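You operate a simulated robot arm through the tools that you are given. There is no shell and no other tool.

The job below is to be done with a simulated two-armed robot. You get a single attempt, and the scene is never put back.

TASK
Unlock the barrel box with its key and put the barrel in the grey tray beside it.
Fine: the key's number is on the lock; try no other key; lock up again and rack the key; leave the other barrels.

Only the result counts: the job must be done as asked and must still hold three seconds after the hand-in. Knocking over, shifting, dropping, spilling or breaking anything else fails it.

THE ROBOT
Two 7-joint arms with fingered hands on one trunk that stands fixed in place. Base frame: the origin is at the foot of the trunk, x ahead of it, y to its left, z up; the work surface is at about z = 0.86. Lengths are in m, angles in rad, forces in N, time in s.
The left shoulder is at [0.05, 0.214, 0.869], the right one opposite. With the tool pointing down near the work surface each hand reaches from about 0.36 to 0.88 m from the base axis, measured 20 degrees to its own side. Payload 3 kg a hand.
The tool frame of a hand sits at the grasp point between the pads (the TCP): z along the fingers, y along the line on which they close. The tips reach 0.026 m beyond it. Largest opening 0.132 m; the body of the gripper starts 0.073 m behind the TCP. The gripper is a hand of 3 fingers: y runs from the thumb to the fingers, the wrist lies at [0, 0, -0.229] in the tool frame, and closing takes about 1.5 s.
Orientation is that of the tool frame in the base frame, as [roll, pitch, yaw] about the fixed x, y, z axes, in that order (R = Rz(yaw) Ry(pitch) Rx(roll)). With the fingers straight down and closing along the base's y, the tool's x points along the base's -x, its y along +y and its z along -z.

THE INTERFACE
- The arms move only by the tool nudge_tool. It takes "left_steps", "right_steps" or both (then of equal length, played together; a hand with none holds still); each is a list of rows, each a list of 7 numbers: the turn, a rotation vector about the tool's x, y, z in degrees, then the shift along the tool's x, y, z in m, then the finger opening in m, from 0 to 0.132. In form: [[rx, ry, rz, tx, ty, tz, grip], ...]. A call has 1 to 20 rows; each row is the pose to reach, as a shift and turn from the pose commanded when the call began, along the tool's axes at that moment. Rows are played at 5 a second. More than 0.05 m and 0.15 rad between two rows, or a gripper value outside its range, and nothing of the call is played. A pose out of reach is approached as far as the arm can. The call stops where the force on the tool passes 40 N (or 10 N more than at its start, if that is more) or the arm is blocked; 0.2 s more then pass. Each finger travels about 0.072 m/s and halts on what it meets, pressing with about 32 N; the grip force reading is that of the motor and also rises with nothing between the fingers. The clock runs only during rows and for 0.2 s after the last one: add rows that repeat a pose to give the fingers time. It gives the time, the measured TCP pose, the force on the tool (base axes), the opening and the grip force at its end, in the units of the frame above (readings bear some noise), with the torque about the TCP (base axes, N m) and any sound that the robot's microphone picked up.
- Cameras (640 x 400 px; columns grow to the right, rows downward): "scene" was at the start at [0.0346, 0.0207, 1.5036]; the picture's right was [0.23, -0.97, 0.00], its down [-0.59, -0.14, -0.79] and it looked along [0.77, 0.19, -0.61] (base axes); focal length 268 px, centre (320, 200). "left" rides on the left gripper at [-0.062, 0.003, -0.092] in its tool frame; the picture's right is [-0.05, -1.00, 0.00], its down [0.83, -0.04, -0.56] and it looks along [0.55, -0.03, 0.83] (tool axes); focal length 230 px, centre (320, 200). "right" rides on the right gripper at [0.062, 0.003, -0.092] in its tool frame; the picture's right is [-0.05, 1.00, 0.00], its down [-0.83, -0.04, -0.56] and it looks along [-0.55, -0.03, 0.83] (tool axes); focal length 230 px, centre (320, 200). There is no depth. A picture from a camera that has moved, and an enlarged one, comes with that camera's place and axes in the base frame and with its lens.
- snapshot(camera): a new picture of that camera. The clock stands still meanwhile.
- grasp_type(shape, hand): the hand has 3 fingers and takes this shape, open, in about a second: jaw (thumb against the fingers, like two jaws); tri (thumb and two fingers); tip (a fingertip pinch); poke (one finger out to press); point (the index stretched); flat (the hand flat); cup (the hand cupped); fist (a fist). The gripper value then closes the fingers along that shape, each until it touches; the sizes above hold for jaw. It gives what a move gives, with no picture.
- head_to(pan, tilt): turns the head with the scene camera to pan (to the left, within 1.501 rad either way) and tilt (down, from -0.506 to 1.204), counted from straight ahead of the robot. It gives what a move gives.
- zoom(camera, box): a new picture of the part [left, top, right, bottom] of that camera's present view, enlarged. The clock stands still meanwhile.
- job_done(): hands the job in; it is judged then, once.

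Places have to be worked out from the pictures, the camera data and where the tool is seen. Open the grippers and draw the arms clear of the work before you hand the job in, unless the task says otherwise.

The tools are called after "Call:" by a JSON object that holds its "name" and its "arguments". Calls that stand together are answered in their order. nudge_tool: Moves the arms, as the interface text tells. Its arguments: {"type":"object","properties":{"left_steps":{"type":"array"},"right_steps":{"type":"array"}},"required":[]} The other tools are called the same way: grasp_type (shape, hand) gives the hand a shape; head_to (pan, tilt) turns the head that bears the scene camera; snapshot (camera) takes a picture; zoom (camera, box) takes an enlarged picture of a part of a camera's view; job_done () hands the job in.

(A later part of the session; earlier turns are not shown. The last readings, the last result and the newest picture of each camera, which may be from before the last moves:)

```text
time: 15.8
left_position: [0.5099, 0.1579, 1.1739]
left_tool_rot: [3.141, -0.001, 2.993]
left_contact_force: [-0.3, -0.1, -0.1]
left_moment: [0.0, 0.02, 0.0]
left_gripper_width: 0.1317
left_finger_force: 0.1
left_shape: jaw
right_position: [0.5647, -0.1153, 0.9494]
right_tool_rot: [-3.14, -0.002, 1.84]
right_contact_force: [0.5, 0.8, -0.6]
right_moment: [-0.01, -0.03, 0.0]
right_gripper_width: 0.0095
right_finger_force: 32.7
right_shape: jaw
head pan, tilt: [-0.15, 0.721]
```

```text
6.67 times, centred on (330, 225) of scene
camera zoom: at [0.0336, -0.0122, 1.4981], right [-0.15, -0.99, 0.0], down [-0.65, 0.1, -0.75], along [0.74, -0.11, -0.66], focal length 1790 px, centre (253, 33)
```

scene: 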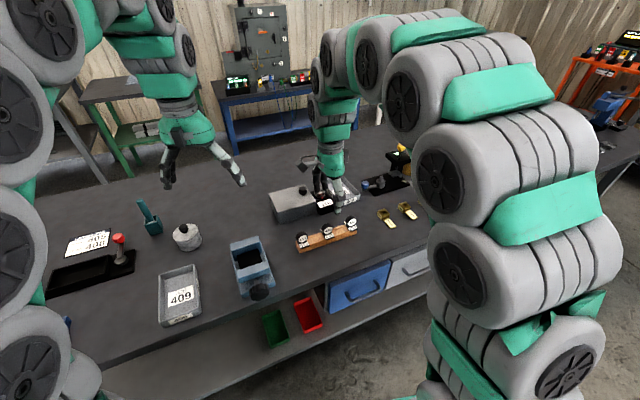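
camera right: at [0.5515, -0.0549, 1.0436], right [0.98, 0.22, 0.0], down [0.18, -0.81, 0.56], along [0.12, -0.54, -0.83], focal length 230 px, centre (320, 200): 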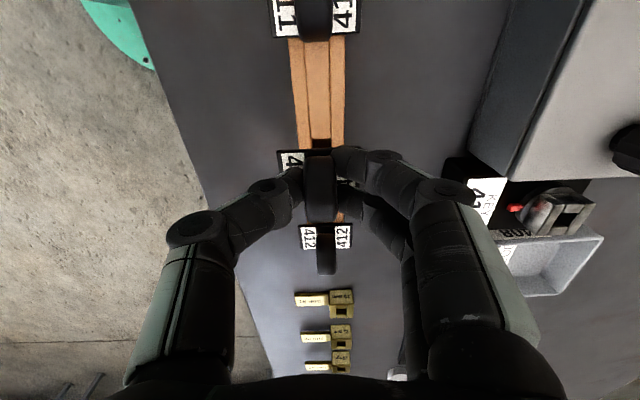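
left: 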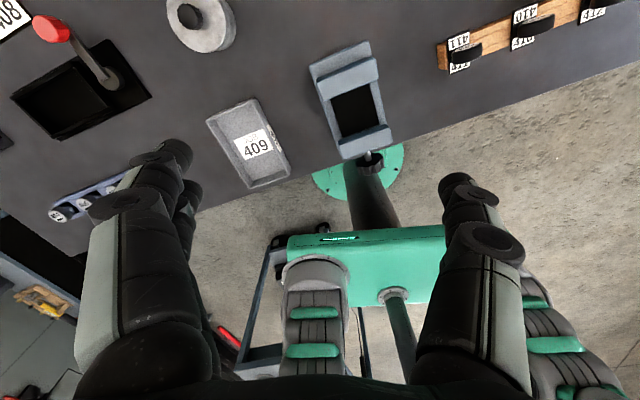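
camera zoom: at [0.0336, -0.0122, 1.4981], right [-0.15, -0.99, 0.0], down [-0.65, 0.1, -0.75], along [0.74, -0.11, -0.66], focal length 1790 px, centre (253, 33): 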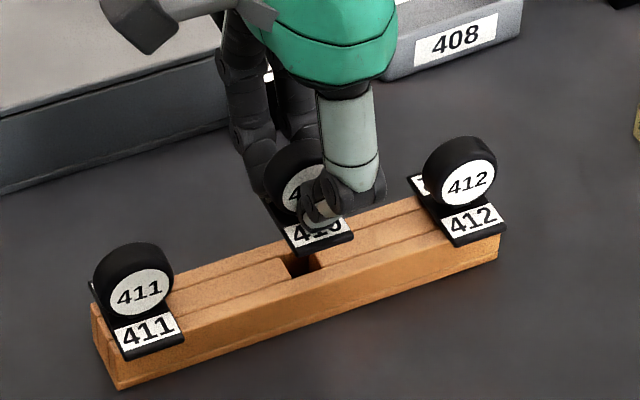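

The label plate is part of the key and lifts with it, exposing the square hole in the rack. I'll lift on to clear the bit completely and look at it.

Call:
{"name": "nudge_tool", "arguments": {"right_steps": [[0, 0, 0, 0, 0, -0.012, 0.005], [0, 0, 0, 0, 0, -0.024, 0.005], [0, 0, 0, 0, 0, -0.036, 0.005], [0, 0, 0, 0, 0, -0.048, 0.005], [0, 0, 0, 0, 0, -0.06, 0.005], [0, 0, 0, 0, 0, -0.06, 0.005]]}}

Call:
{"name": "snapshot", "arguments": {"camera": "right"}}

Call:
{"name": "zoom", "arguments": {"camera": "scene", "box": [285, 185, 375, 245]}}

Call:
{"name": "zoom", "arguments": {"camera": "right", "box": [260, 100, 380, 220]}}

Call:
{"name": "zoom", "arguments": {"camera": "left", "box": [480, 0, 640, 100]}}

```text
time: 17.2
left_position: [0.5096, 0.1584, 1.1737]
left_tool_rot: [3.142, 0.001, 2.992]
left_contact_force: [-0.4, -0.2, 0.0]
left_moment: [0.04, -0.01, 0.0]
left_gripper_width: 0.1322
left_finger_force: 0.0
left_shape: jaw
right_position: [0.5647, -0.1148, 1.0111]
right_tool_rot: [3.141, 0.0, 1.839]
right_contact_force: [-1.1, 0.2, -1.7]
right_moment: [0.0, 0.01, -0.02]
right_gripper_width: 0.0094
right_finger_force: 32.0
right_shape: jaw
head pan, tilt: [-0.15, 0.721]
```

```text
taken
camera right: at [0.5518, -0.0549, 1.1039], right [0.98, 0.22, 0.0], down [0.18, -0.81, 0.56], along [0.12, -0.54, -0.83], focal length 230 px, centre (320, 200)
```

right: 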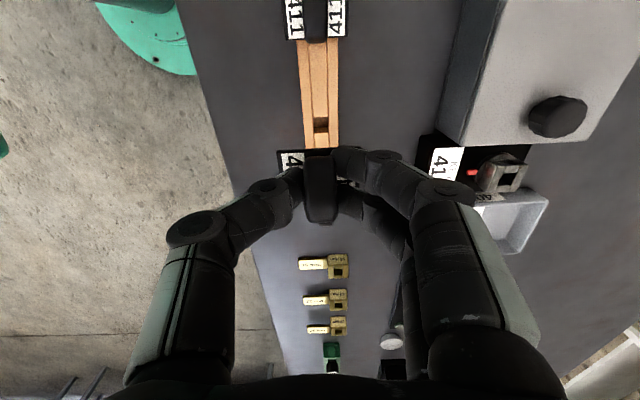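

```text
6.67 times, centred on (330, 215) of scene
camera zoom: at [0.0336, -0.0122, 1.4981], right [-0.15, -0.99, 0.0], down [-0.65, 0.1, -0.75], along [0.74, -0.11, -0.66], focal length 1790 px, centre (253, 100)
```

zoom: 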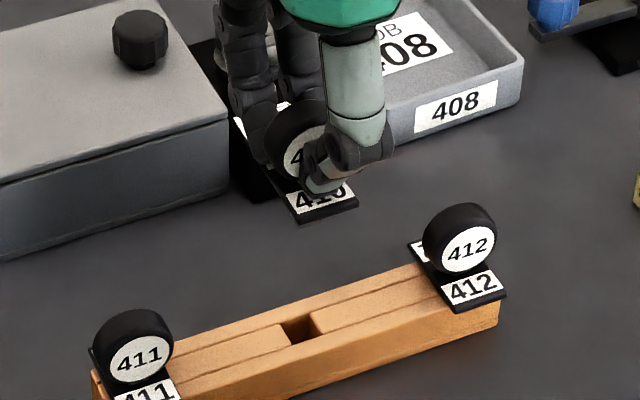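

```text
3.33 times, centred on (320, 160) of right
camera zoom: at [0.5518, -0.0549, 1.1039], right [0.98, 0.22, 0.0], down [0.18, -0.81, 0.56], along [0.12, -0.54, -0.83], focal length 767 px, centre (320, 333)
```

zoom: 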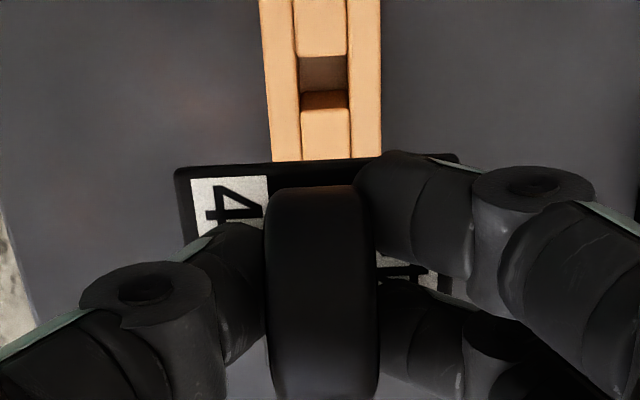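

```text
4.00 times, centred on (560, 50) of left
camera zoom: at [0.5702, 0.1517, 1.2643], right [-0.1, -1.0, 0.0], down [-0.83, 0.08, 0.56], along [-0.55, 0.05, -0.83], focal length 920 px, centre (-640, 800)
```

zoom: 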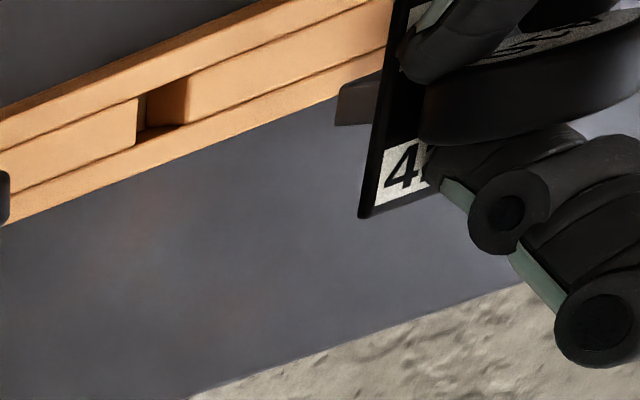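

The bit is a short square stub under the label plate, and my camera geometry checks out on the rack hole within 1 mm. Now I'll enlarge the lock from this second viewpoint to fix its height and centre.

Call:
{"name": "zoom", "arguments": {"camera": "right", "box": [415, 80, 605, 260]}}

Call:
{"name": "zoom", "arguments": {"camera": "right", "box": [455, 135, 545, 205]}}

```text
2.22 times, centred on (510, 170) of right
camera zoom: at [0.5518, -0.0549, 1.1039], right [0.98, 0.22, 0.0], down [0.18, -0.81, 0.56], along [0.12, -0.54, -0.83], focal length 511 px, centre (-102, 267)
```

zoom: 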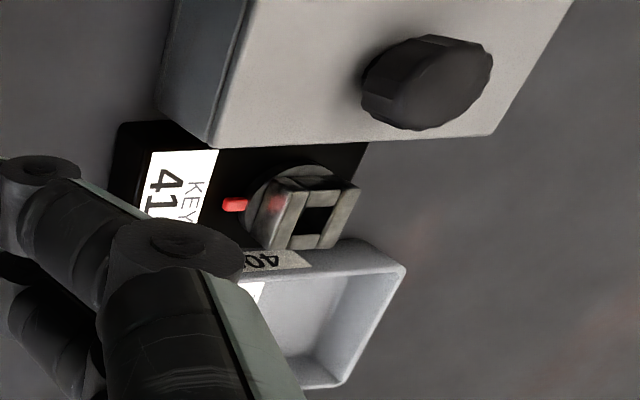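

```text
5.71 times, centred on (500, 170) of right
camera zoom: at [0.5518, -0.0549, 1.1039], right [0.98, 0.22, 0.0], down [0.18, -0.81, 0.56], along [0.12, -0.54, -0.83], focal length 1315 px, centre (-709, 371)
```

zoom: 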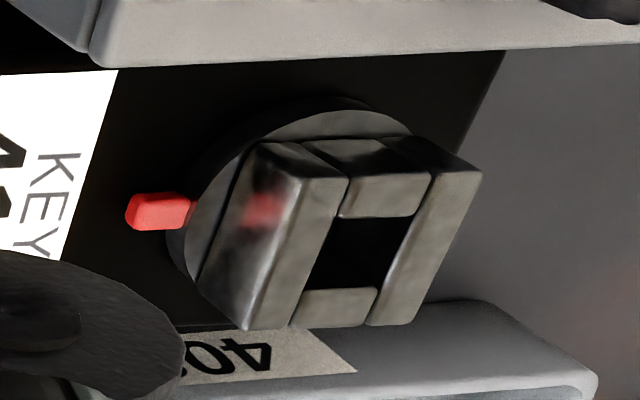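

Combining the two views puts the lock's socket centre near [0.740, -0.118] with its top at z≈0.917. Before inserting, I'll bring the left hand around as a second camera looking at the lock from the left; right hand holds still with the key.

Call:
{"name": "nudge_tool", "arguments": {"left_steps": [[0, 0, -8, -0.017, 0.002, 0.0, 0.132], [0, 0, -16, -0.034, 0.004, 0.005, 0.132], [0, 0, -24, -0.051, 0.006, 0.01, 0.132], [0, 0, -32, -0.068, 0.008, 0.015, 0.132], [0, 0, -40, -0.085, 0.01, 0.02, 0.132], [0, 0, -48, -0.102, 0.012, 0.025, 0.132], [0, 0, -56, -0.119, 0.014, 0.03, 0.132], [0, 0, -64, -0.136, 0.016, 0.035, 0.132], [0, 0, -72, -0.153, 0.018, 0.04, 0.132], [0, 0, -80, -0.17, 0.02, 0.045, 0.132], [0, 0, -88, -0.187, 0.022, 0.05, 0.132], [0, 0, -96, -0.204, 0.024, 0.05, 0.132], [0, 0, -96, -0.204, 0.024, 0.05, 0.132]]}}

Call:
{"name": "snapshot", "arguments": {"camera": "left"}}

Call:
{"name": "snapshot", "arguments": {"camera": "scene"}}

```text
time: 20.2
left_position: [0.7059, 0.2107, 1.1039]
left_tool_rot: [3.14, 0.001, -1.556]
left_contact_force: [0.4, -0.2, -0.1]
left_moment: [0.13, 0.0, 0.01]
left_gripper_width: 0.1318
left_finger_force: 0.0
left_shape: jaw
left hand out of reach, approached as far as the arm can: row 11, 12, 13
right_position: [0.5633, -0.1154, 1.01]
right_tool_rot: [-3.142, 0.0, 1.84]
right_contact_force: [-0.6, -1.4, -0.9]
right_moment: [0.05, 0.01, -0.02]
right_gripper_width: 0.0095
right_finger_force: 31.9
right_shape: jaw
head pan, tilt: [-0.15, 0.721]
stopped in row 13 (left hand): the arm was blocked; the commanded pose is now the measured one
```

```text
taken
camera left: at [0.7013, 0.2724, 1.1947], right [1.0, 0.07, 0.0], down [0.06, -0.83, 0.55], along [0.04, -0.55, -0.83], focal length 230 px, centre (320, 200)
```

left: 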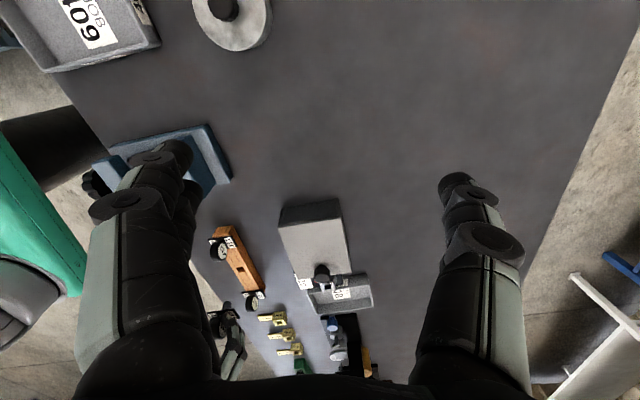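

```text
taken
```

scene: 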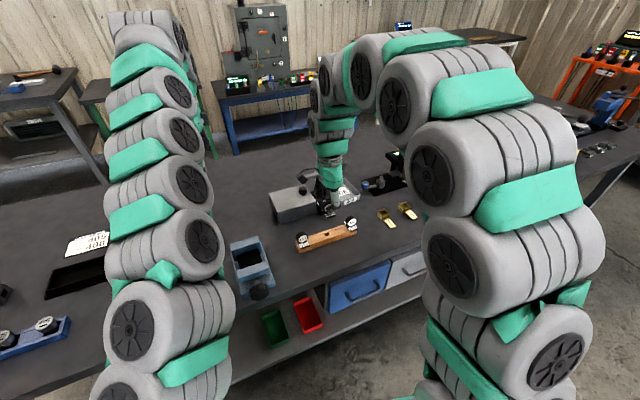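

The left hand stopped near its limit but its camera already sees box, lock and tray from the left at about 35° elevation. I'll zoom on the lock and box here.

Call:
{"name": "zoom", "arguments": {"camera": "left", "box": [265, 190, 385, 320]}}

Call:
{"name": "zoom", "arguments": {"camera": "left", "box": [290, 255, 350, 300]}}

Call:
{"name": "zoom", "arguments": {"camera": "left", "box": [180, 270, 280, 390]}}

```text
3.08 times, centred on (325, 255) of left
camera zoom: at [0.7013, 0.2724, 1.1947], right [1.0, 0.07, 0.0], down [0.06, -0.83, 0.55], along [0.04, -0.55, -0.83], focal length 708 px, centre (305, 31)
```

zoom: 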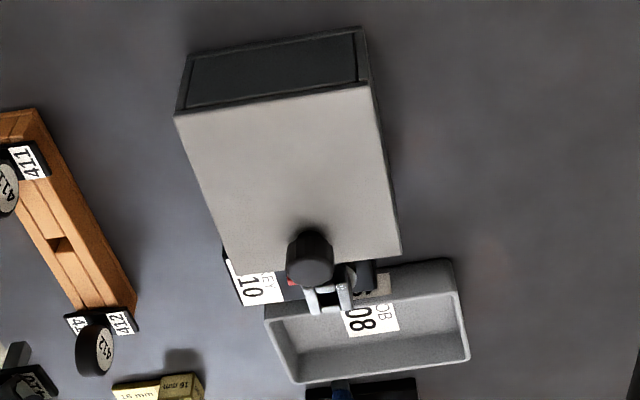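

```text
8.89 times, centred on (320, 278) of left
camera zoom: at [0.7013, 0.2724, 1.1947], right [1.0, 0.07, 0.0], down [0.06, -0.83, 0.55], along [0.04, -0.55, -0.83], focal length 2045 px, centre (320, -489)
```

zoom: 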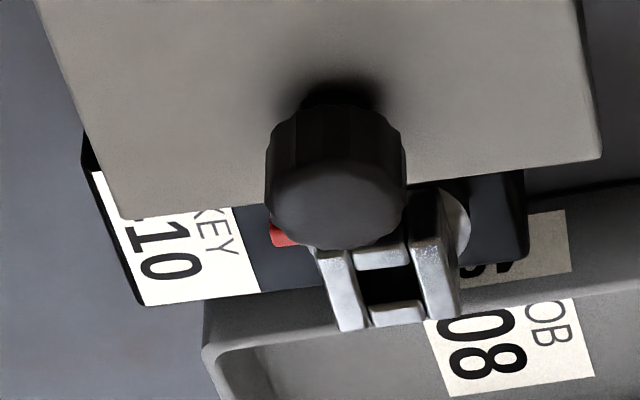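

```text
3.33 times, centred on (230, 330) of left
camera zoom: at [0.7013, 0.2724, 1.1947], right [1.0, 0.07, 0.0], down [0.06, -0.83, 0.55], along [0.04, -0.55, -0.83], focal length 767 px, centre (620, -233)
```

zoom: 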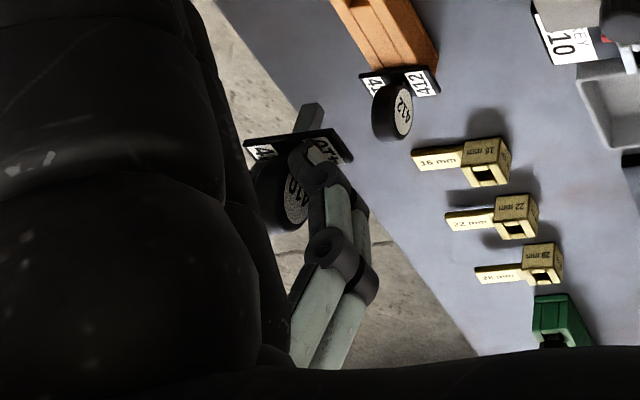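

Four views agree on the lock socket at about [0.7425, -0.118, 0.915], with the box yaw about 1° less than the rack's. I'll carry the key at z≈1.035 to directly above the lock and look down past it.

Call:
{"name": "nudge_tool", "arguments": {"right_steps": [[0, 0, 0, 0, 0.0, -0.012, 0.005], [0, 0, 0, -0.005, 0.02, -0.025, 0.005], [0, 0, 0, -0.015, 0.05, -0.025, 0.005], [0, 0, 0.3, -0.025, 0.08, -0.025, 0.005], [0, 0, 0.6, -0.034, 0.11, -0.025, 0.005], [0, 0, 0.9, -0.042, 0.14, -0.025, 0.005], [0, 0, 0.9, -0.048, 0.16, -0.025, 0.005], [0, 0, 0.9, -0.05, 0.1708, -0.025, 0.005], [0, 0, 0.9, -0.05, 0.1708, -0.025, 0.005]]}}

Call:
{"name": "snapshot", "arguments": {"camera": "right"}}

Call:
{"name": "zoom", "arguments": {"camera": "right", "box": [260, 60, 380, 180]}}

Call:
{"name": "zoom", "arguments": {"camera": "left", "box": [265, 240, 385, 340]}}

Call:
{"name": "snapshot", "arguments": {"camera": "scene"}}

```text
time: 22.2
left_position: [0.7058, 0.2105, 1.1025]
left_tool_rot: [3.14, 0.001, -1.559]
left_contact_force: [0.9, -0.3, 0.9]
left_moment: [0.0, 0.0, -0.01]
left_gripper_width: 0.1318
left_finger_force: 0.0
left_shape: jaw
right_position: [0.7424, -0.1168, 1.0357]
right_tool_rot: [3.141, 0.0, 1.824]
right_contact_force: [-0.5, -0.7, -1.0]
right_moment: [0.0, -0.01, 0.03]
right_gripper_width: 0.0096
right_finger_force: 31.9
right_shape: jaw
head pan, tilt: [-0.15, 0.721]
```

```text
taken
camera right: at [0.7303, -0.0572, 1.1284], right [0.98, 0.2, 0.0], down [0.17, -0.81, 0.56], along [0.11, -0.54, -0.83], focal length 230 px, centre (320, 200)
```

right: 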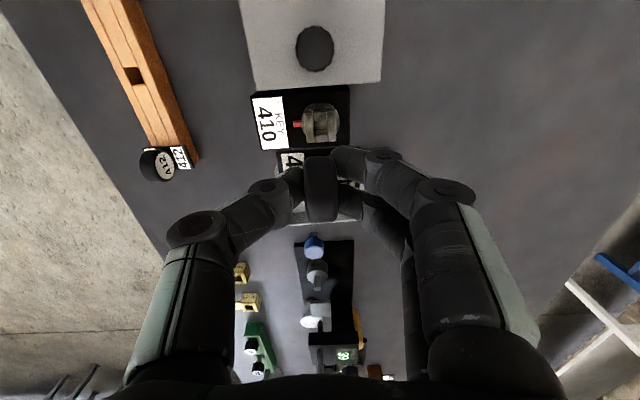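

```text
3.33 times, centred on (320, 120) of right
camera zoom: at [0.7303, -0.0572, 1.1284], right [0.98, 0.2, 0.0], down [0.17, -0.81, 0.56], along [0.11, -0.54, -0.83], focal length 767 px, centre (320, 467)
```

zoom: 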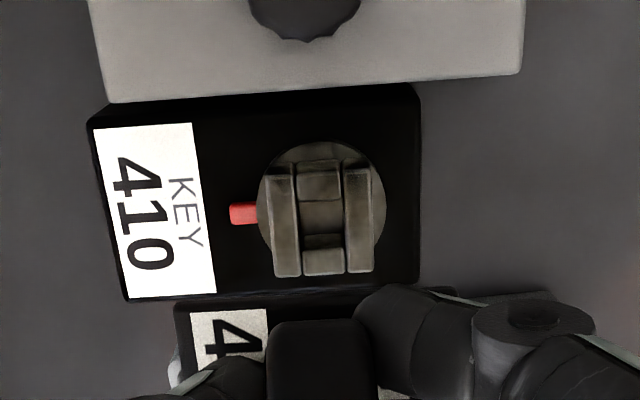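

```text
4.00 times, centred on (325, 290) of left
camera zoom: at [0.7014, 0.2717, 1.1947], right [1.0, 0.06, 0.0], down [0.05, -0.83, 0.55], along [0.03, -0.55, -0.83], focal length 920 px, centre (300, -160)
```

zoom: 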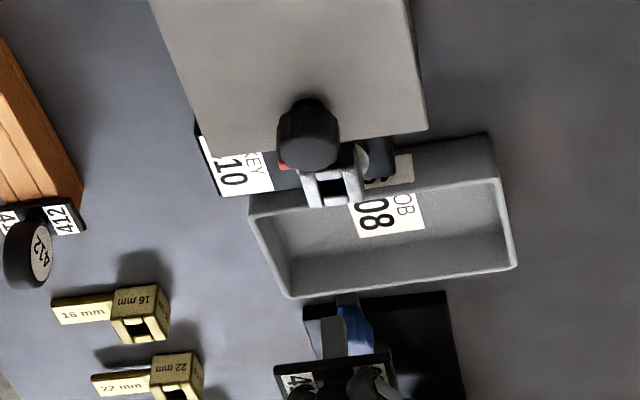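

```text
taken
```

scene: 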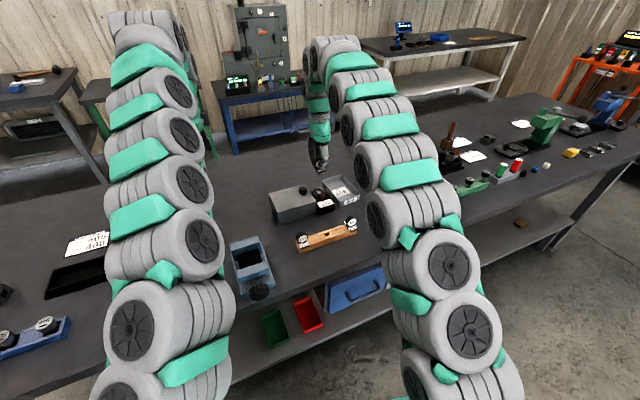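

The socket is now visible just above the key plate in the hand view. I'll enlarge it to measure the remaining offset.

Call:
{"name": "zoom", "arguments": {"camera": "right", "box": [285, 90, 355, 160]}}

Call:
{"name": "zoom", "arguments": {"camera": "right", "box": [300, 97, 345, 142]}}

```text
5.71 times, centred on (320, 125) of right
camera zoom: at [0.7303, -0.0572, 1.1284], right [0.98, 0.2, 0.0], down [0.17, -0.81, 0.56], along [0.11, -0.54, -0.83], focal length 1315 px, centre (320, 629)
```

zoom: 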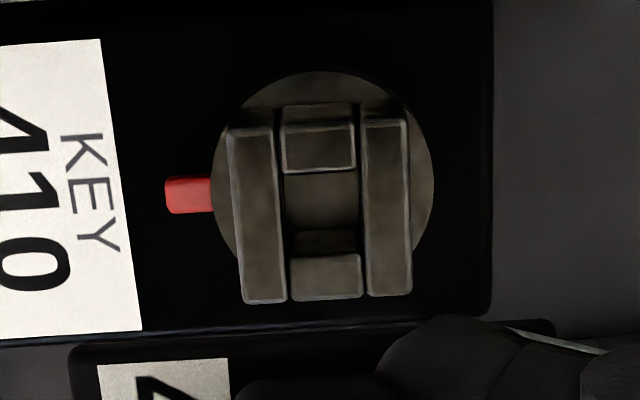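

```text
8.89 times, centred on (322, 120) of right
camera zoom: at [0.7303, -0.0572, 1.1284], right [0.98, 0.2, 0.0], down [0.17, -0.81, 0.56], along [0.11, -0.54, -0.83], focal length 2045 px, centre (298, 916)
```

zoom: 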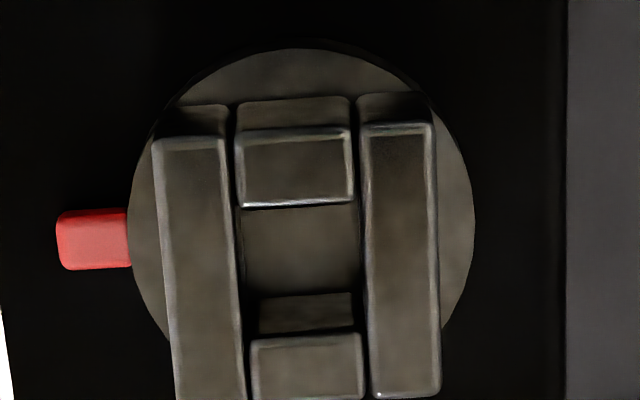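

The offset to the socket is under 1 mm and about 0.6° in yaw. I'll trim those and descend to just above the socket, then check with the left camera.

Call:
{"name": "nudge_tool", "arguments": {"right_steps": [[0, 0, -0.6, -0.0005, -0.0004, 0.012, 0.005], [0, 0, -0.6, -0.0005, -0.0004, 0.025, 0.005], [0, 0, -0.6, -0.0005, -0.0004, 0.038, 0.005], [0, 0, -0.6, -0.0005, -0.0004, 0.05, 0.005], [0, 0, -0.6, -0.0005, -0.0004, 0.05, 0.005]]}}

Call:
{"name": "zoom", "arguments": {"camera": "left", "box": [290, 250, 370, 310]}}

Call:
{"name": "zoom", "arguments": {"camera": "scene", "box": [295, 165, 355, 215]}}

Call:
{"name": "zoom", "arguments": {"camera": "right", "box": [260, 80, 380, 200]}}

```text
time: 23.4
left_position: [0.7064, 0.2102, 1.1028]
left_tool_rot: [3.14, 0.001, -1.558]
left_contact_force: [-0.1, 0.3, -0.6]
left_moment: [-0.03, 0.03, 0.0]
left_gripper_width: 0.1319
left_finger_force: 0.1
left_shape: jaw
right_position: [0.7428, -0.1187, 0.9858]
right_tool_rot: [-3.141, 0.001, 1.835]
right_contact_force: [0.8, -0.2, -0.4]
right_moment: [-0.01, -0.02, -0.04]
right_gripper_width: 0.0097
right_finger_force: 32.1
right_shape: jaw
head pan, tilt: [-0.15, 0.721]
```

```text
6.67 times, centred on (330, 280) of left
camera zoom: at [0.7014, 0.2717, 1.1947], right [1.0, 0.06, 0.0], down [0.05, -0.83, 0.55], along [0.03, -0.55, -0.83], focal length 1534 px, centre (253, -333)
```

zoom: 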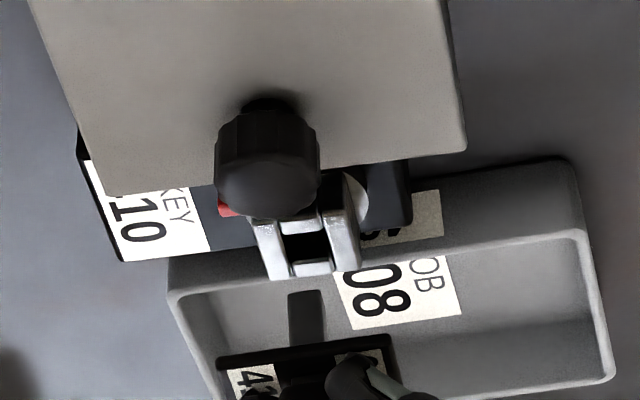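

```text
8.00 times, centred on (325, 190) of scene
camera zoom: at [0.0336, -0.0122, 1.4981], right [-0.15, -0.99, 0.0], down [-0.65, 0.1, -0.75], along [0.74, -0.11, -0.66], focal length 2148 px, centre (280, 280)
```

zoom: 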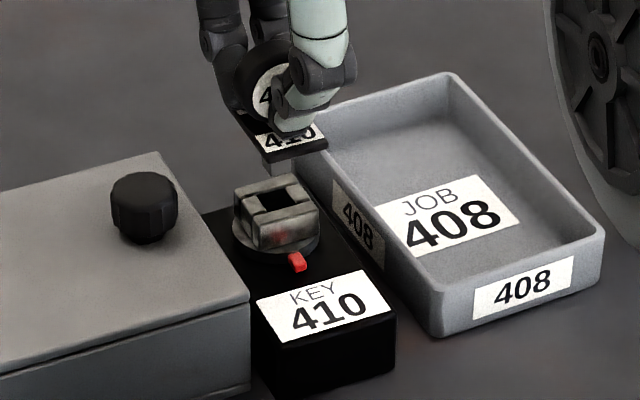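

```text
3.33 times, centred on (320, 140) of right
camera zoom: at [0.7303, -0.0581, 1.0793], right [0.98, 0.21, 0.0], down [0.17, -0.81, 0.56], along [0.12, -0.54, -0.83], focal length 767 px, centre (320, 400)
```

zoom: 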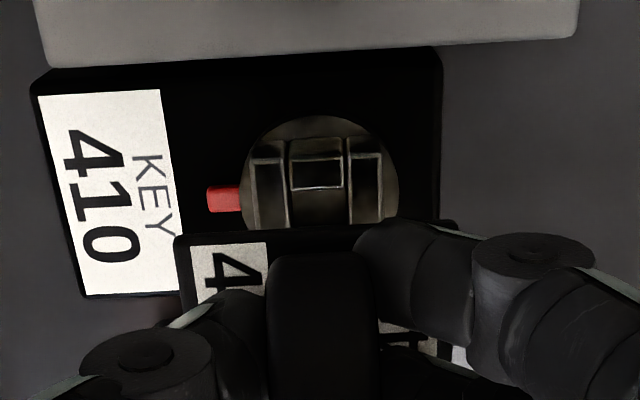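

The bit hangs centred over the hole with about 15–19 mm to go. I'll descend slowly into the socket, watching the force.

Call:
{"name": "nudge_tool", "arguments": {"right_steps": [[0, 0, 0, 0, 0, 0.005, 0.005], [0, 0, 0, 0, 0, 0.01, 0.005], [0, 0, 0, 0, 0, 0.014, 0.005], [0, 0, 0, 0, 0, 0.018, 0.005], [0, 0, 0, 0, 0, 0.021, 0.005], [0, 0, 0, 0, 0, 0.024, 0.005], [0, 0, 0, 0, 0, 0.024, 0.005]]}}

Call:
{"name": "zoom", "arguments": {"camera": "left", "box": [290, 250, 370, 310]}}

Call:
{"name": "zoom", "arguments": {"camera": "scene", "box": [295, 165, 355, 215]}}

```text
time: 25.1
left_position: [0.7057, 0.2103, 1.1023]
left_tool_rot: [3.14, 0.001, -1.559]
left_contact_force: [-0.6, -0.5, -0.7]
left_moment: [0.02, 0.01, 0.01]
left_gripper_width: 0.1319
left_finger_force: 0.1
left_shape: jaw
right_position: [0.7421, -0.1179, 0.9624]
right_tool_rot: [3.141, 0.0, 1.835]
right_contact_force: [0.0, -0.1, 0.6]
right_moment: [-0.01, -0.03, -0.02]
right_gripper_width: 0.0096
right_finger_force: 32.0
right_shape: jaw
head pan, tilt: [-0.15, 0.721]
```

```text
6.67 times, centred on (330, 280) of left
camera zoom: at [0.7014, 0.2717, 1.1946], right [1.0, 0.06, 0.0], down [0.05, -0.83, 0.55], along [0.03, -0.55, -0.83], focal length 1534 px, centre (253, -333)
```

zoom: 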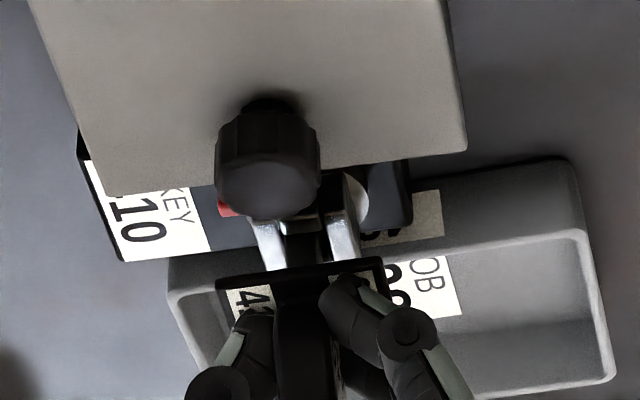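

```text
8.00 times, centred on (325, 190) of scene
camera zoom: at [0.0336, -0.0122, 1.4981], right [-0.15, -0.99, 0.0], down [-0.65, 0.1, -0.75], along [0.74, -0.11, -0.66], focal length 2148 px, centre (280, 280)
```

zoom: 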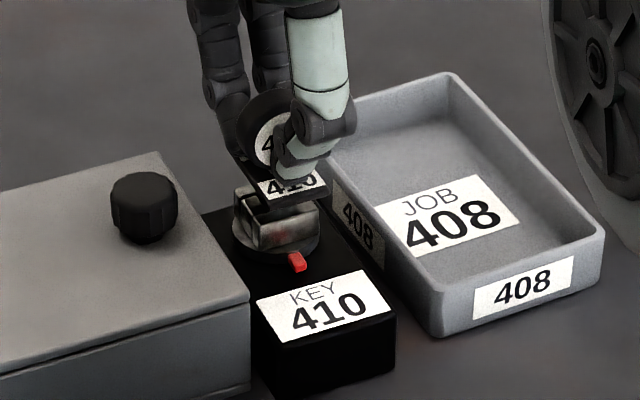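

The bit has entered the socket without contact force. I'll keep going down in small steps until the plate seats.

Call:
{"name": "nudge_tool", "arguments": {"right_steps": [[0, 0, 0, 0, 0, 0.003, 0.005], [0, 0, 0, 0, 0, 0.006, 0.005], [0, 0, 0, 0, 0, 0.009, 0.005], [0, 0, 0, 0, 0, 0.011, 0.005], [0, 0, 0, 0, 0, 0.011, 0.005]]}}

Call:
{"name": "zoom", "arguments": {"camera": "left", "box": [290, 250, 370, 310]}}

Call:
{"name": "zoom", "arguments": {"camera": "scene", "box": [295, 165, 355, 215]}}

```text
time: 26.2
left_position: [0.7057, 0.2097, 1.1028]
left_tool_rot: [3.138, 0.001, -1.558]
left_contact_force: [-0.1, 0.0, 0.1]
left_moment: [0.01, 0.0, 0.01]
left_gripper_width: 0.1319
left_finger_force: 0.1
left_shape: jaw
right_position: [0.7428, -0.1193, 0.9526]
right_tool_rot: [3.138, 0.001, 1.834]
right_contact_force: [-5.8, -2.3, 38.6]
right_moment: [-0.05, 0.27, 0.01]
right_gripper_width: 0.0125
right_finger_force: 32.0
right_shape: jaw
head pan, tilt: [-0.15, 0.721]
```

```text
6.67 times, centred on (330, 280) of left
camera zoom: at [0.7009, 0.2717, 1.195], right [1.0, 0.06, 0.0], down [0.05, -0.83, 0.55], along [0.03, -0.55, -0.83], focal length 1534 px, centre (253, -333)
```

zoom: 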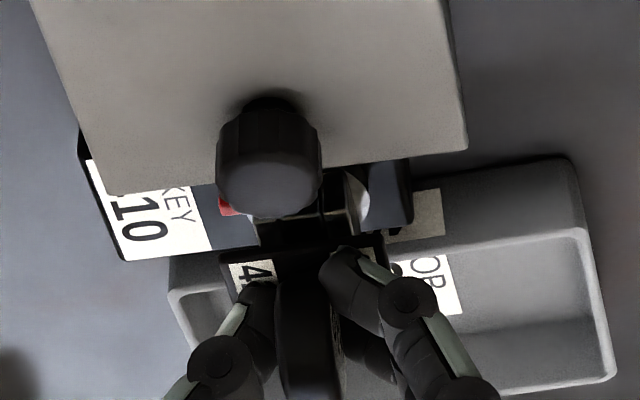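

```text
8.00 times, centred on (325, 190) of scene
camera zoom: at [0.0329, -0.0121, 1.4981], right [-0.15, -0.99, 0.0], down [-0.65, 0.1, -0.75], along [0.74, -0.11, -0.66], focal length 2148 px, centre (280, 280)
```

zoom: 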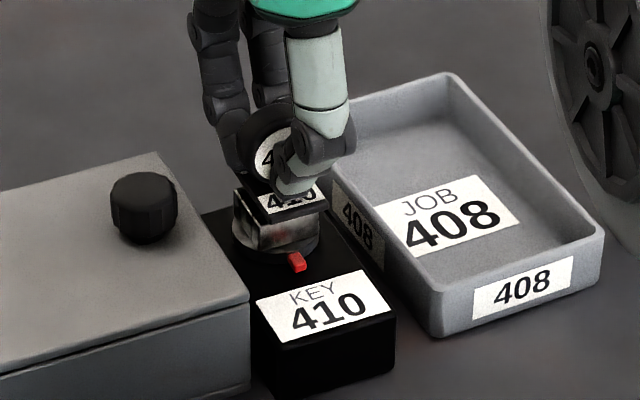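

The key is seated (about 39 N downward reaction). I'll relieve the push a little and test gently which way the lock turns, beginning with a few degrees clockwise seen from above and reading the torque.

Call:
{"name": "nudge_tool", "arguments": {"right_steps": [[0, 0, 0, 0, 0, -0.0015, 0.005], [0, 0, 2, 0, 0, -0.0015, 0.005], [0, 0, 4, 0, 0, -0.0015, 0.005], [0, 0, 6, 0, 0, -0.0015, 0.005], [0, 0, 6, 0, 0, -0.0015, 0.005]]}}

Call:
{"name": "zoom", "arguments": {"camera": "scene", "box": [295, 165, 355, 215]}}

```text
time: 27.4
left_position: [0.7056, 0.2097, 1.1038]
left_tool_rot: [3.141, -0.002, -1.559]
left_contact_force: [-0.3, 0.6, -0.5]
left_moment: [0.03, 0.02, -0.03]
left_gripper_width: 0.1318
left_finger_force: 0.1
left_shape: jaw
right_position: [0.7425, -0.1192, 0.9525]
right_tool_rot: [3.14, 0.0, 1.73]
right_contact_force: [2.7, 1.8, 36.2]
right_moment: [0.05, -0.11, 0.04]
right_gripper_width: 0.0126
right_finger_force: 31.7
right_shape: jaw
head pan, tilt: [-0.15, 0.721]
```

```text
8.00 times, centred on (325, 190) of scene
camera zoom: at [0.0331, -0.0121, 1.4981], right [-0.15, -0.99, 0.0], down [-0.65, 0.1, -0.75], along [0.74, -0.11, -0.66], focal length 2148 px, centre (280, 280)
```

zoom: 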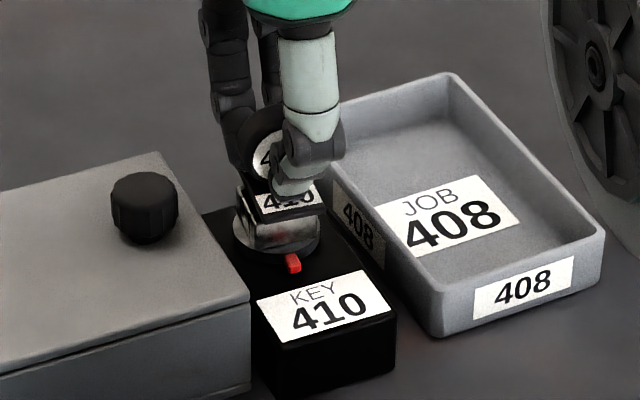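

It turned 6° clockwise freely (torque near zero) and the red pointer moved with it. I'll ease off the down force and continue clockwise, listening for a click or a stop.

Call:
{"name": "nudge_tool", "arguments": {"right_steps": [[0, 0, 0, 0, 0, -0.002, 0.005], [0, 0, 5, 0, 0, -0.002, 0.005], [0, 0, 10, 0, 0, -0.002, 0.005], [0, 0, 15, 0, 0, -0.002, 0.005], [0, 0, 20, 0, 0, -0.002, 0.005], [0, 0, 25, 0, 0, -0.002, 0.005], [0, 0, 30, 0, 0, -0.002, 0.005], [0, 0, 30, 0, 0, -0.002, 0.005]]}}

Call:
{"name": "zoom", "arguments": {"camera": "scene", "box": [295, 165, 355, 215]}}

Call:
{"name": "zoom", "arguments": {"camera": "left", "box": [290, 250, 370, 310]}}

```text
time: 29.2
left_position: [0.7062, 0.2097, 1.1041]
left_tool_rot: [3.141, 0.001, -1.559]
left_contact_force: [0.7, -0.6, 0.4]
left_moment: [0.01, 0.01, 0.01]
left_gripper_width: 0.132
left_finger_force: 0.0
left_shape: jaw
right_position: [0.7415, -0.1185, 0.9528]
right_tool_rot: [-3.142, -0.001, 1.205]
right_contact_force: [-0.8, -0.1, 0.2]
right_moment: [0.0, -0.02, 0.04]
right_gripper_width: 0.0117
right_finger_force: 31.4
right_shape: jaw
head pan, tilt: [-0.15, 0.721]
```

```text
8.00 times, centred on (325, 190) of scene
camera zoom: at [0.0336, -0.0122, 1.4981], right [-0.15, -0.99, 0.0], down [-0.65, 0.1, -0.75], along [0.74, -0.11, -0.66], focal length 2148 px, centre (280, 280)
```

zoom: 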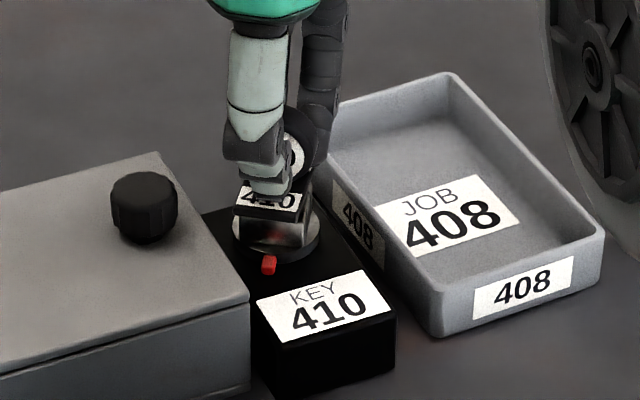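

```text
6.67 times, centred on (330, 280) of left
camera zoom: at [0.7014, 0.2717, 1.1946], right [1.0, 0.06, 0.0], down [0.05, -0.83, 0.55], along [0.03, -0.55, -0.83], focal length 1534 px, centre (253, -333)
```

zoom: 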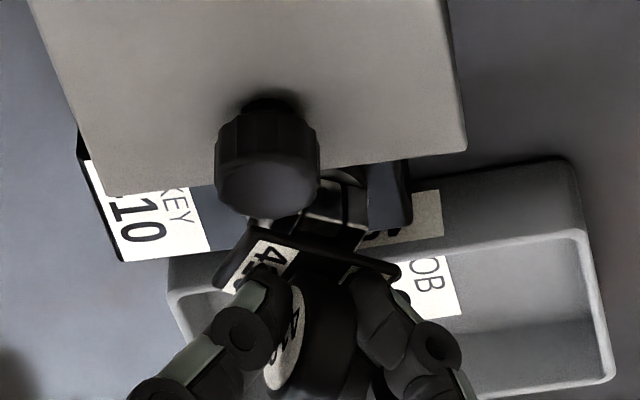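

Turning freely, 36° so far, with zero residual force. I'll continue clockwise in small steps.

Call:
{"name": "nudge_tool", "arguments": {"right_steps": [[0, 0, 5, 0, 0, 0, 0.005], [0, 0, 10, 0, 0, 0, 0.005], [0, 0, 15, 0, 0, 0, 0.005], [0, 0, 20, 0, 0, 0, 0.005], [0, 0, 25, 0, 0, 0, 0.005], [0, 0, 30, 0, 0, 0, 0.005], [0, 0, 30, 0, 0, 0, 0.005]]}}

Call:
{"name": "zoom", "arguments": {"camera": "scene", "box": [295, 165, 355, 215]}}

Call:
{"name": "zoom", "arguments": {"camera": "left", "box": [290, 250, 370, 310]}}

```text
time: 30.9
left_position: [0.7048, 0.2106, 1.1032]
left_tool_rot: [3.14, 0.0, -1.56]
left_contact_force: [0.4, 0.2, 0.7]
left_moment: [0.0, 0.0, -0.02]
left_gripper_width: 0.1316
left_finger_force: 0.1
left_shape: jaw
right_position: [0.7428, -0.1198, 0.954]
right_tool_rot: [-3.141, 0.0, 0.681]
right_contact_force: [-0.4, 1.5, 0.4]
right_moment: [-0.01, 0.01, 0.03]
right_gripper_width: 0.0115
right_finger_force: 32.0
right_shape: jaw
head pan, tilt: [-0.15, 0.721]
```

```text
8.00 times, centred on (325, 190) of scene
camera zoom: at [0.0336, -0.0122, 1.4981], right [-0.15, -0.99, 0.0], down [-0.65, 0.1, -0.75], along [0.74, -0.11, -0.66], focal length 2148 px, centre (280, 280)
```

zoom: 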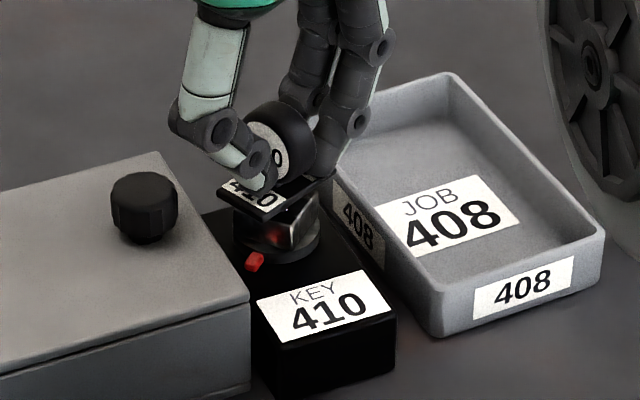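

```text
6.67 times, centred on (330, 280) of left
camera zoom: at [0.7014, 0.2719, 1.1946], right [1.0, 0.06, 0.0], down [0.05, -0.83, 0.55], along [0.03, -0.55, -0.83], focal length 1534 px, centre (253, -333)
```

zoom: 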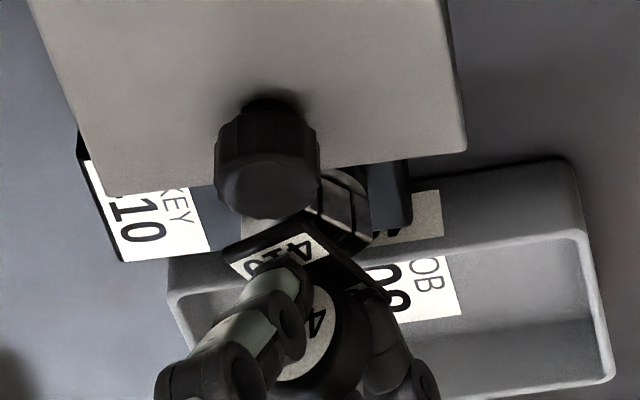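

66° so far, still free. I'll continue the last quarter carefully, stopping if it meets a limit.

Call:
{"name": "nudge_tool", "arguments": {"right_steps": [[0, 0, 4, 0, 0, 0, 0.005], [0, 0, 8, 0, 0, 0, 0.005], [0, 0, 12, 0, 0, 0, 0.005], [0, 0, 16, 0, 0, 0, 0.005], [0, 0, 20, 0, 0, 0, 0.005], [0, 0, 24, 0, 0, 0, 0.005], [0, 0, 24, 0, 0, 0, 0.005]]}}

Call:
{"name": "zoom", "arguments": {"camera": "scene", "box": [295, 165, 355, 215]}}

Call:
{"name": "zoom", "arguments": {"camera": "left", "box": [290, 250, 370, 310]}}

```text
time: 32.5
left_position: [0.7061, 0.2102, 1.1025]
left_tool_rot: [3.139, 0.001, -1.558]
left_contact_force: [-0.2, -0.2, -0.1]
left_moment: [-0.02, -0.01, 0.0]
left_gripper_width: 0.1322
left_finger_force: 0.1
left_shape: jaw
right_position: [0.7418, -0.1188, 0.9541]
right_tool_rot: [-3.141, -0.001, 0.263]
right_contact_force: [-0.9, 1.0, 1.2]
right_moment: [-0.01, 0.03, 0.02]
right_gripper_width: 0.0115
right_finger_force: 32.4
right_shape: jaw
head pan, tilt: [-0.15, 0.721]
```

```text
8.00 times, centred on (325, 190) of scene
camera zoom: at [0.0335, -0.0122, 1.4981], right [-0.15, -0.99, 0.0], down [-0.65, 0.1, -0.75], along [0.74, -0.11, -0.66], focal length 2148 px, centre (280, 280)
```

zoom: 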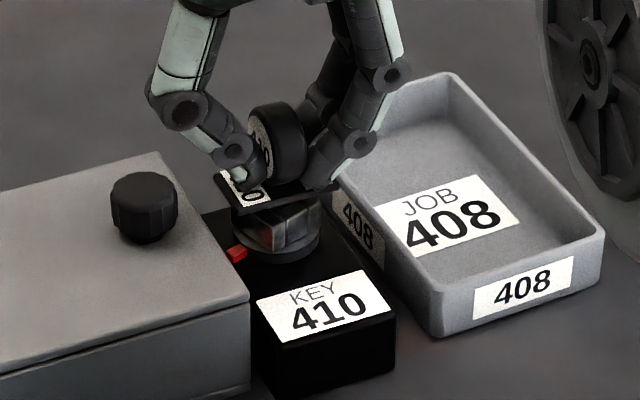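

```text
6.67 times, centred on (330, 280) of left
camera zoom: at [0.7014, 0.2718, 1.1947], right [1.0, 0.06, 0.0], down [0.05, -0.83, 0.55], along [0.03, -0.55, -0.83], focal length 1534 px, centre (253, -333)
```

zoom: 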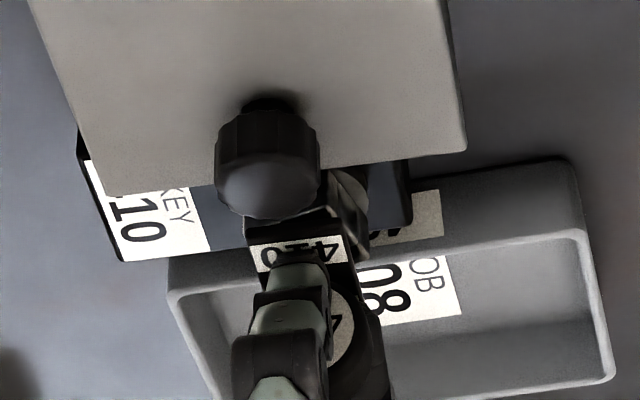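

The hand has turned 90°, no stop and no sound yet; the pointer seems to lag somewhat. I'll zoom in on the lock to measure where the pointer and the key really are.

Call:
{"name": "zoom", "arguments": {"camera": "scene", "box": [310, 180, 342, 204]}}

Call:
{"name": "snapshot", "arguments": {"camera": "right"}}

Call:
{"name": "zoom", "arguments": {"camera": "left", "box": [305, 265, 345, 295]}}

```text
16.00 times, centred on (326, 192) of scene
camera zoom: at [0.0335, -0.0122, 1.4981], right [-0.15, -0.99, 0.0], down [-0.65, 0.1, -0.75], along [0.74, -0.11, -0.66], focal length 4295 px, centre (224, 328)
```

zoom: 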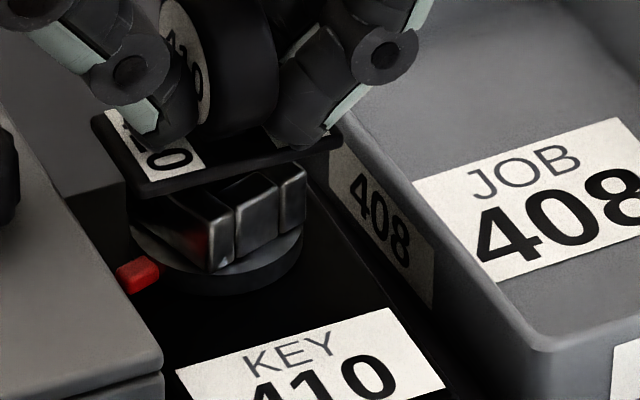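

```text
taken
camera right: at [0.8029, -0.1057, 1.0471], right [0.21, -0.98, 0.0], down [-0.81, -0.17, 0.56], along [-0.54, -0.12, -0.83], focal length 230 px, centre (320, 200)
```

right: 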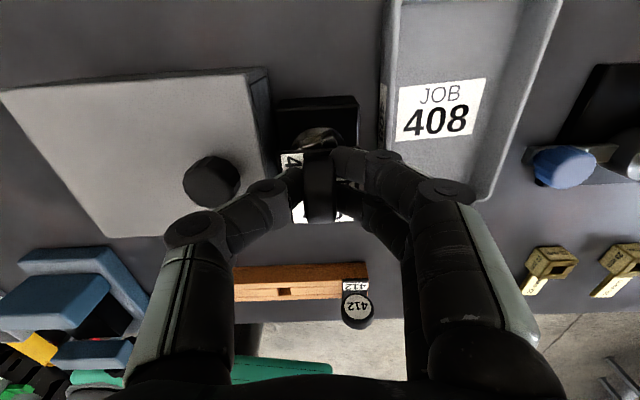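

```text
13.33 times, centred on (325, 280) of left
camera zoom: at [0.7014, 0.2718, 1.1947], right [1.0, 0.06, 0.0], down [0.05, -0.83, 0.55], along [0.03, -0.55, -0.83], focal length 3068 px, centre (253, -867)
```

zoom: 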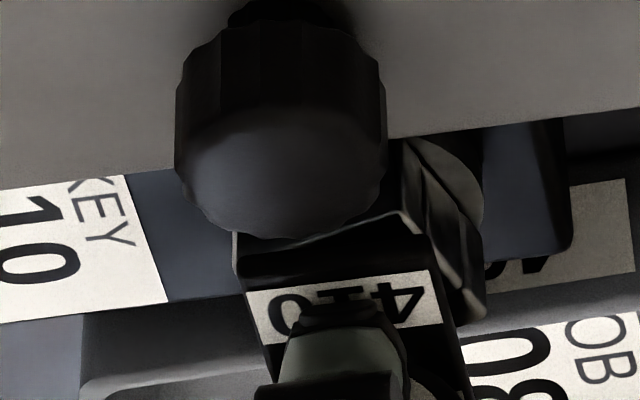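

The lock body lags the key by about 20° because the bit has play in the socket, so the lock itself has turned roughly 70°. I'll keep turning clockwise in small steps and watch pointer and torque.

Call:
{"name": "nudge_tool", "arguments": {"right_steps": [[0, 0, 4, 0, 0, 0.001, 0.005], [0, 0, 8, 0, 0, 0.001, 0.005], [0, 0, 12, 0, 0, 0.001, 0.005], [0, 0, 12, 0, 0, 0.001, 0.005]]}}

Call:
{"name": "zoom", "arguments": {"camera": "scene", "box": [310, 180, 342, 204]}}

```text
time: 33.5
left_position: [0.7055, 0.2109, 1.1039]
left_tool_rot: [3.14, 0.0, -1.558]
left_contact_force: [-0.4, 0.4, 0.0]
left_moment: [-0.01, -0.01, 0.03]
left_gripper_width: 0.1319
left_finger_force: 0.0
left_shape: jaw
right_position: [0.7425, -0.1186, 0.9544]
right_tool_rot: [-3.141, 0.0, 0.054]
right_contact_force: [-3.2, 3.2, 8.2]
right_moment: [0.05, 0.08, 0.02]
right_gripper_width: 0.0115
right_finger_force: 31.8
right_shape: jaw
head pan, tilt: [-0.15, 0.721]
```

```text
16.00 times, centred on (326, 192) of scene
camera zoom: at [0.0334, -0.0121, 1.4981], right [-0.15, -0.99, 0.0], down [-0.65, 0.1, -0.75], along [0.74, -0.11, -0.66], focal length 4295 px, centre (224, 328)
```

zoom: 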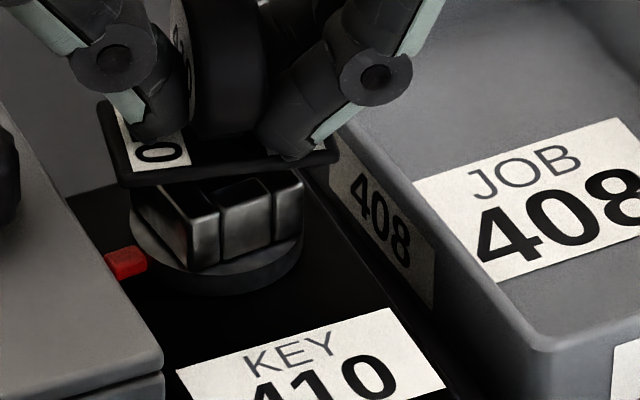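

The lock keeps following; its side now looks nearly parallel to the block front. A few more degrees to find the stop.

Call:
{"name": "nudge_tool", "arguments": {"right_steps": [[0, 0, 3, 0, 0, 0, 0.005], [0, 0, 6, 0, 0, 0, 0.005], [0, 0, 9, 0, 0, 0, 0.005], [0, 0, 9, 0, 0, 0, 0.005]]}}

Call:
{"name": "zoom", "arguments": {"camera": "scene", "box": [310, 180, 342, 204]}}

Call:
{"name": "zoom", "arguments": {"camera": "scene", "box": [262, 178, 322, 226]}}

```text
time: 34.5
left_position: [0.7043, 0.2102, 1.1036]
left_tool_rot: [3.141, -0.002, -1.558]
left_contact_force: [0.1, -0.6, 0.1]
left_moment: [0.01, 0.02, 0.01]
left_gripper_width: 0.1317
left_finger_force: 0.1
left_shape: jaw
right_position: [0.7429, -0.1187, 0.9535]
right_tool_rot: [3.141, -0.002, -0.103]
right_contact_force: [-7.9, 5.1, 15.7]
right_moment: [0.11, 0.19, 0.22]
right_gripper_width: 0.0115
right_finger_force: 32.1
right_shape: jaw
head pan, tilt: [-0.15, 0.721]
```

```text
16.00 times, centred on (326, 192) of scene
camera zoom: at [0.0332, -0.012, 1.4981], right [-0.15, -0.99, 0.0], down [-0.65, 0.1, -0.75], along [0.74, -0.11, -0.66], focal length 4295 px, centre (224, 328)
```

zoom: 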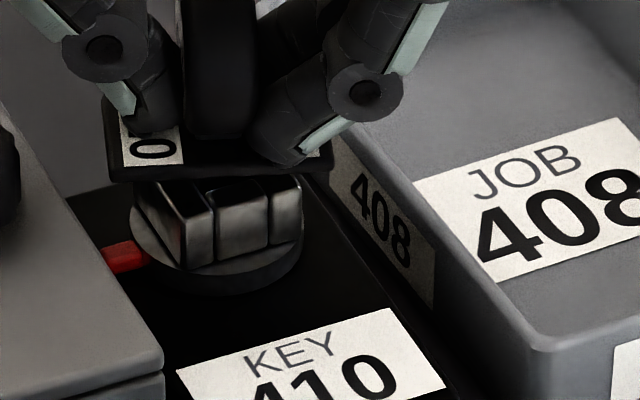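

```text
8.33 times, centred on (292, 202) of scene
camera zoom: at [0.0332, -0.012, 1.4981], right [-0.15, -0.99, 0.0], down [-0.65, 0.1, -0.75], along [0.74, -0.11, -0.66], focal length 2237 px, centre (553, 183)
```

zoom: 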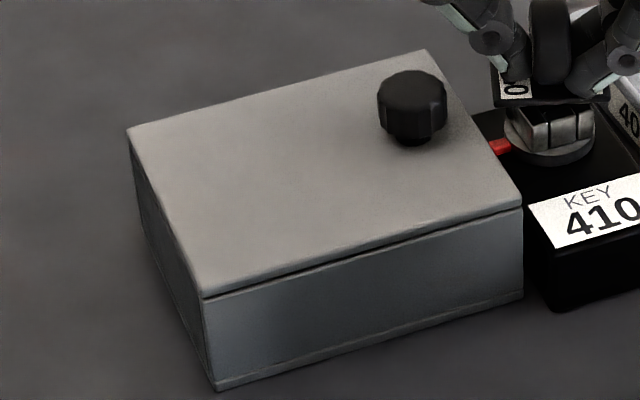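

Torque has risen to about 0.22 N·m, so the lock may be at its stop with the pointer toward the box. I'll add 4° to confirm whether it is a hard stop.

Call:
{"name": "nudge_tool", "arguments": {"right_steps": [[0, 0, 2, 0, 0, -0.001, 0.005], [0, 0, 4, 0, 0, -0.001, 0.005], [0, 0, 4, 0, 0, -0.001, 0.005]]}}

Call:
{"name": "zoom", "arguments": {"camera": "scene", "box": [310, 180, 342, 204]}}

```text
time: 35.2
left_position: [0.7065, 0.2105, 1.1035]
left_tool_rot: [3.14, 0.0, -1.557]
left_contact_force: [-0.2, 0.0, 0.1]
left_moment: [0.01, 0.04, -0.02]
left_gripper_width: 0.1317
left_finger_force: 0.0
left_shape: jaw
right_position: [0.7417, -0.1192, 0.954]
right_tool_rot: [-3.141, 0.0, -0.173]
right_contact_force: [-5.2, 6.3, 7.2]
right_moment: [0.07, 0.11, 0.34]
right_gripper_width: 0.0112
right_finger_force: 31.6
right_shape: jaw
head pan, tilt: [-0.15, 0.721]
```

```text
16.00 times, centred on (326, 192) of scene
camera zoom: at [0.0334, -0.0121, 1.4981], right [-0.15, -0.99, 0.0], down [-0.65, 0.1, -0.75], along [0.74, -0.11, -0.66], focal length 4295 px, centre (224, 328)
```

zoom: 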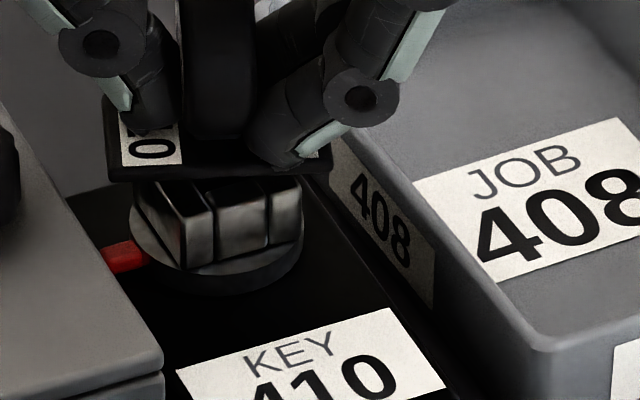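

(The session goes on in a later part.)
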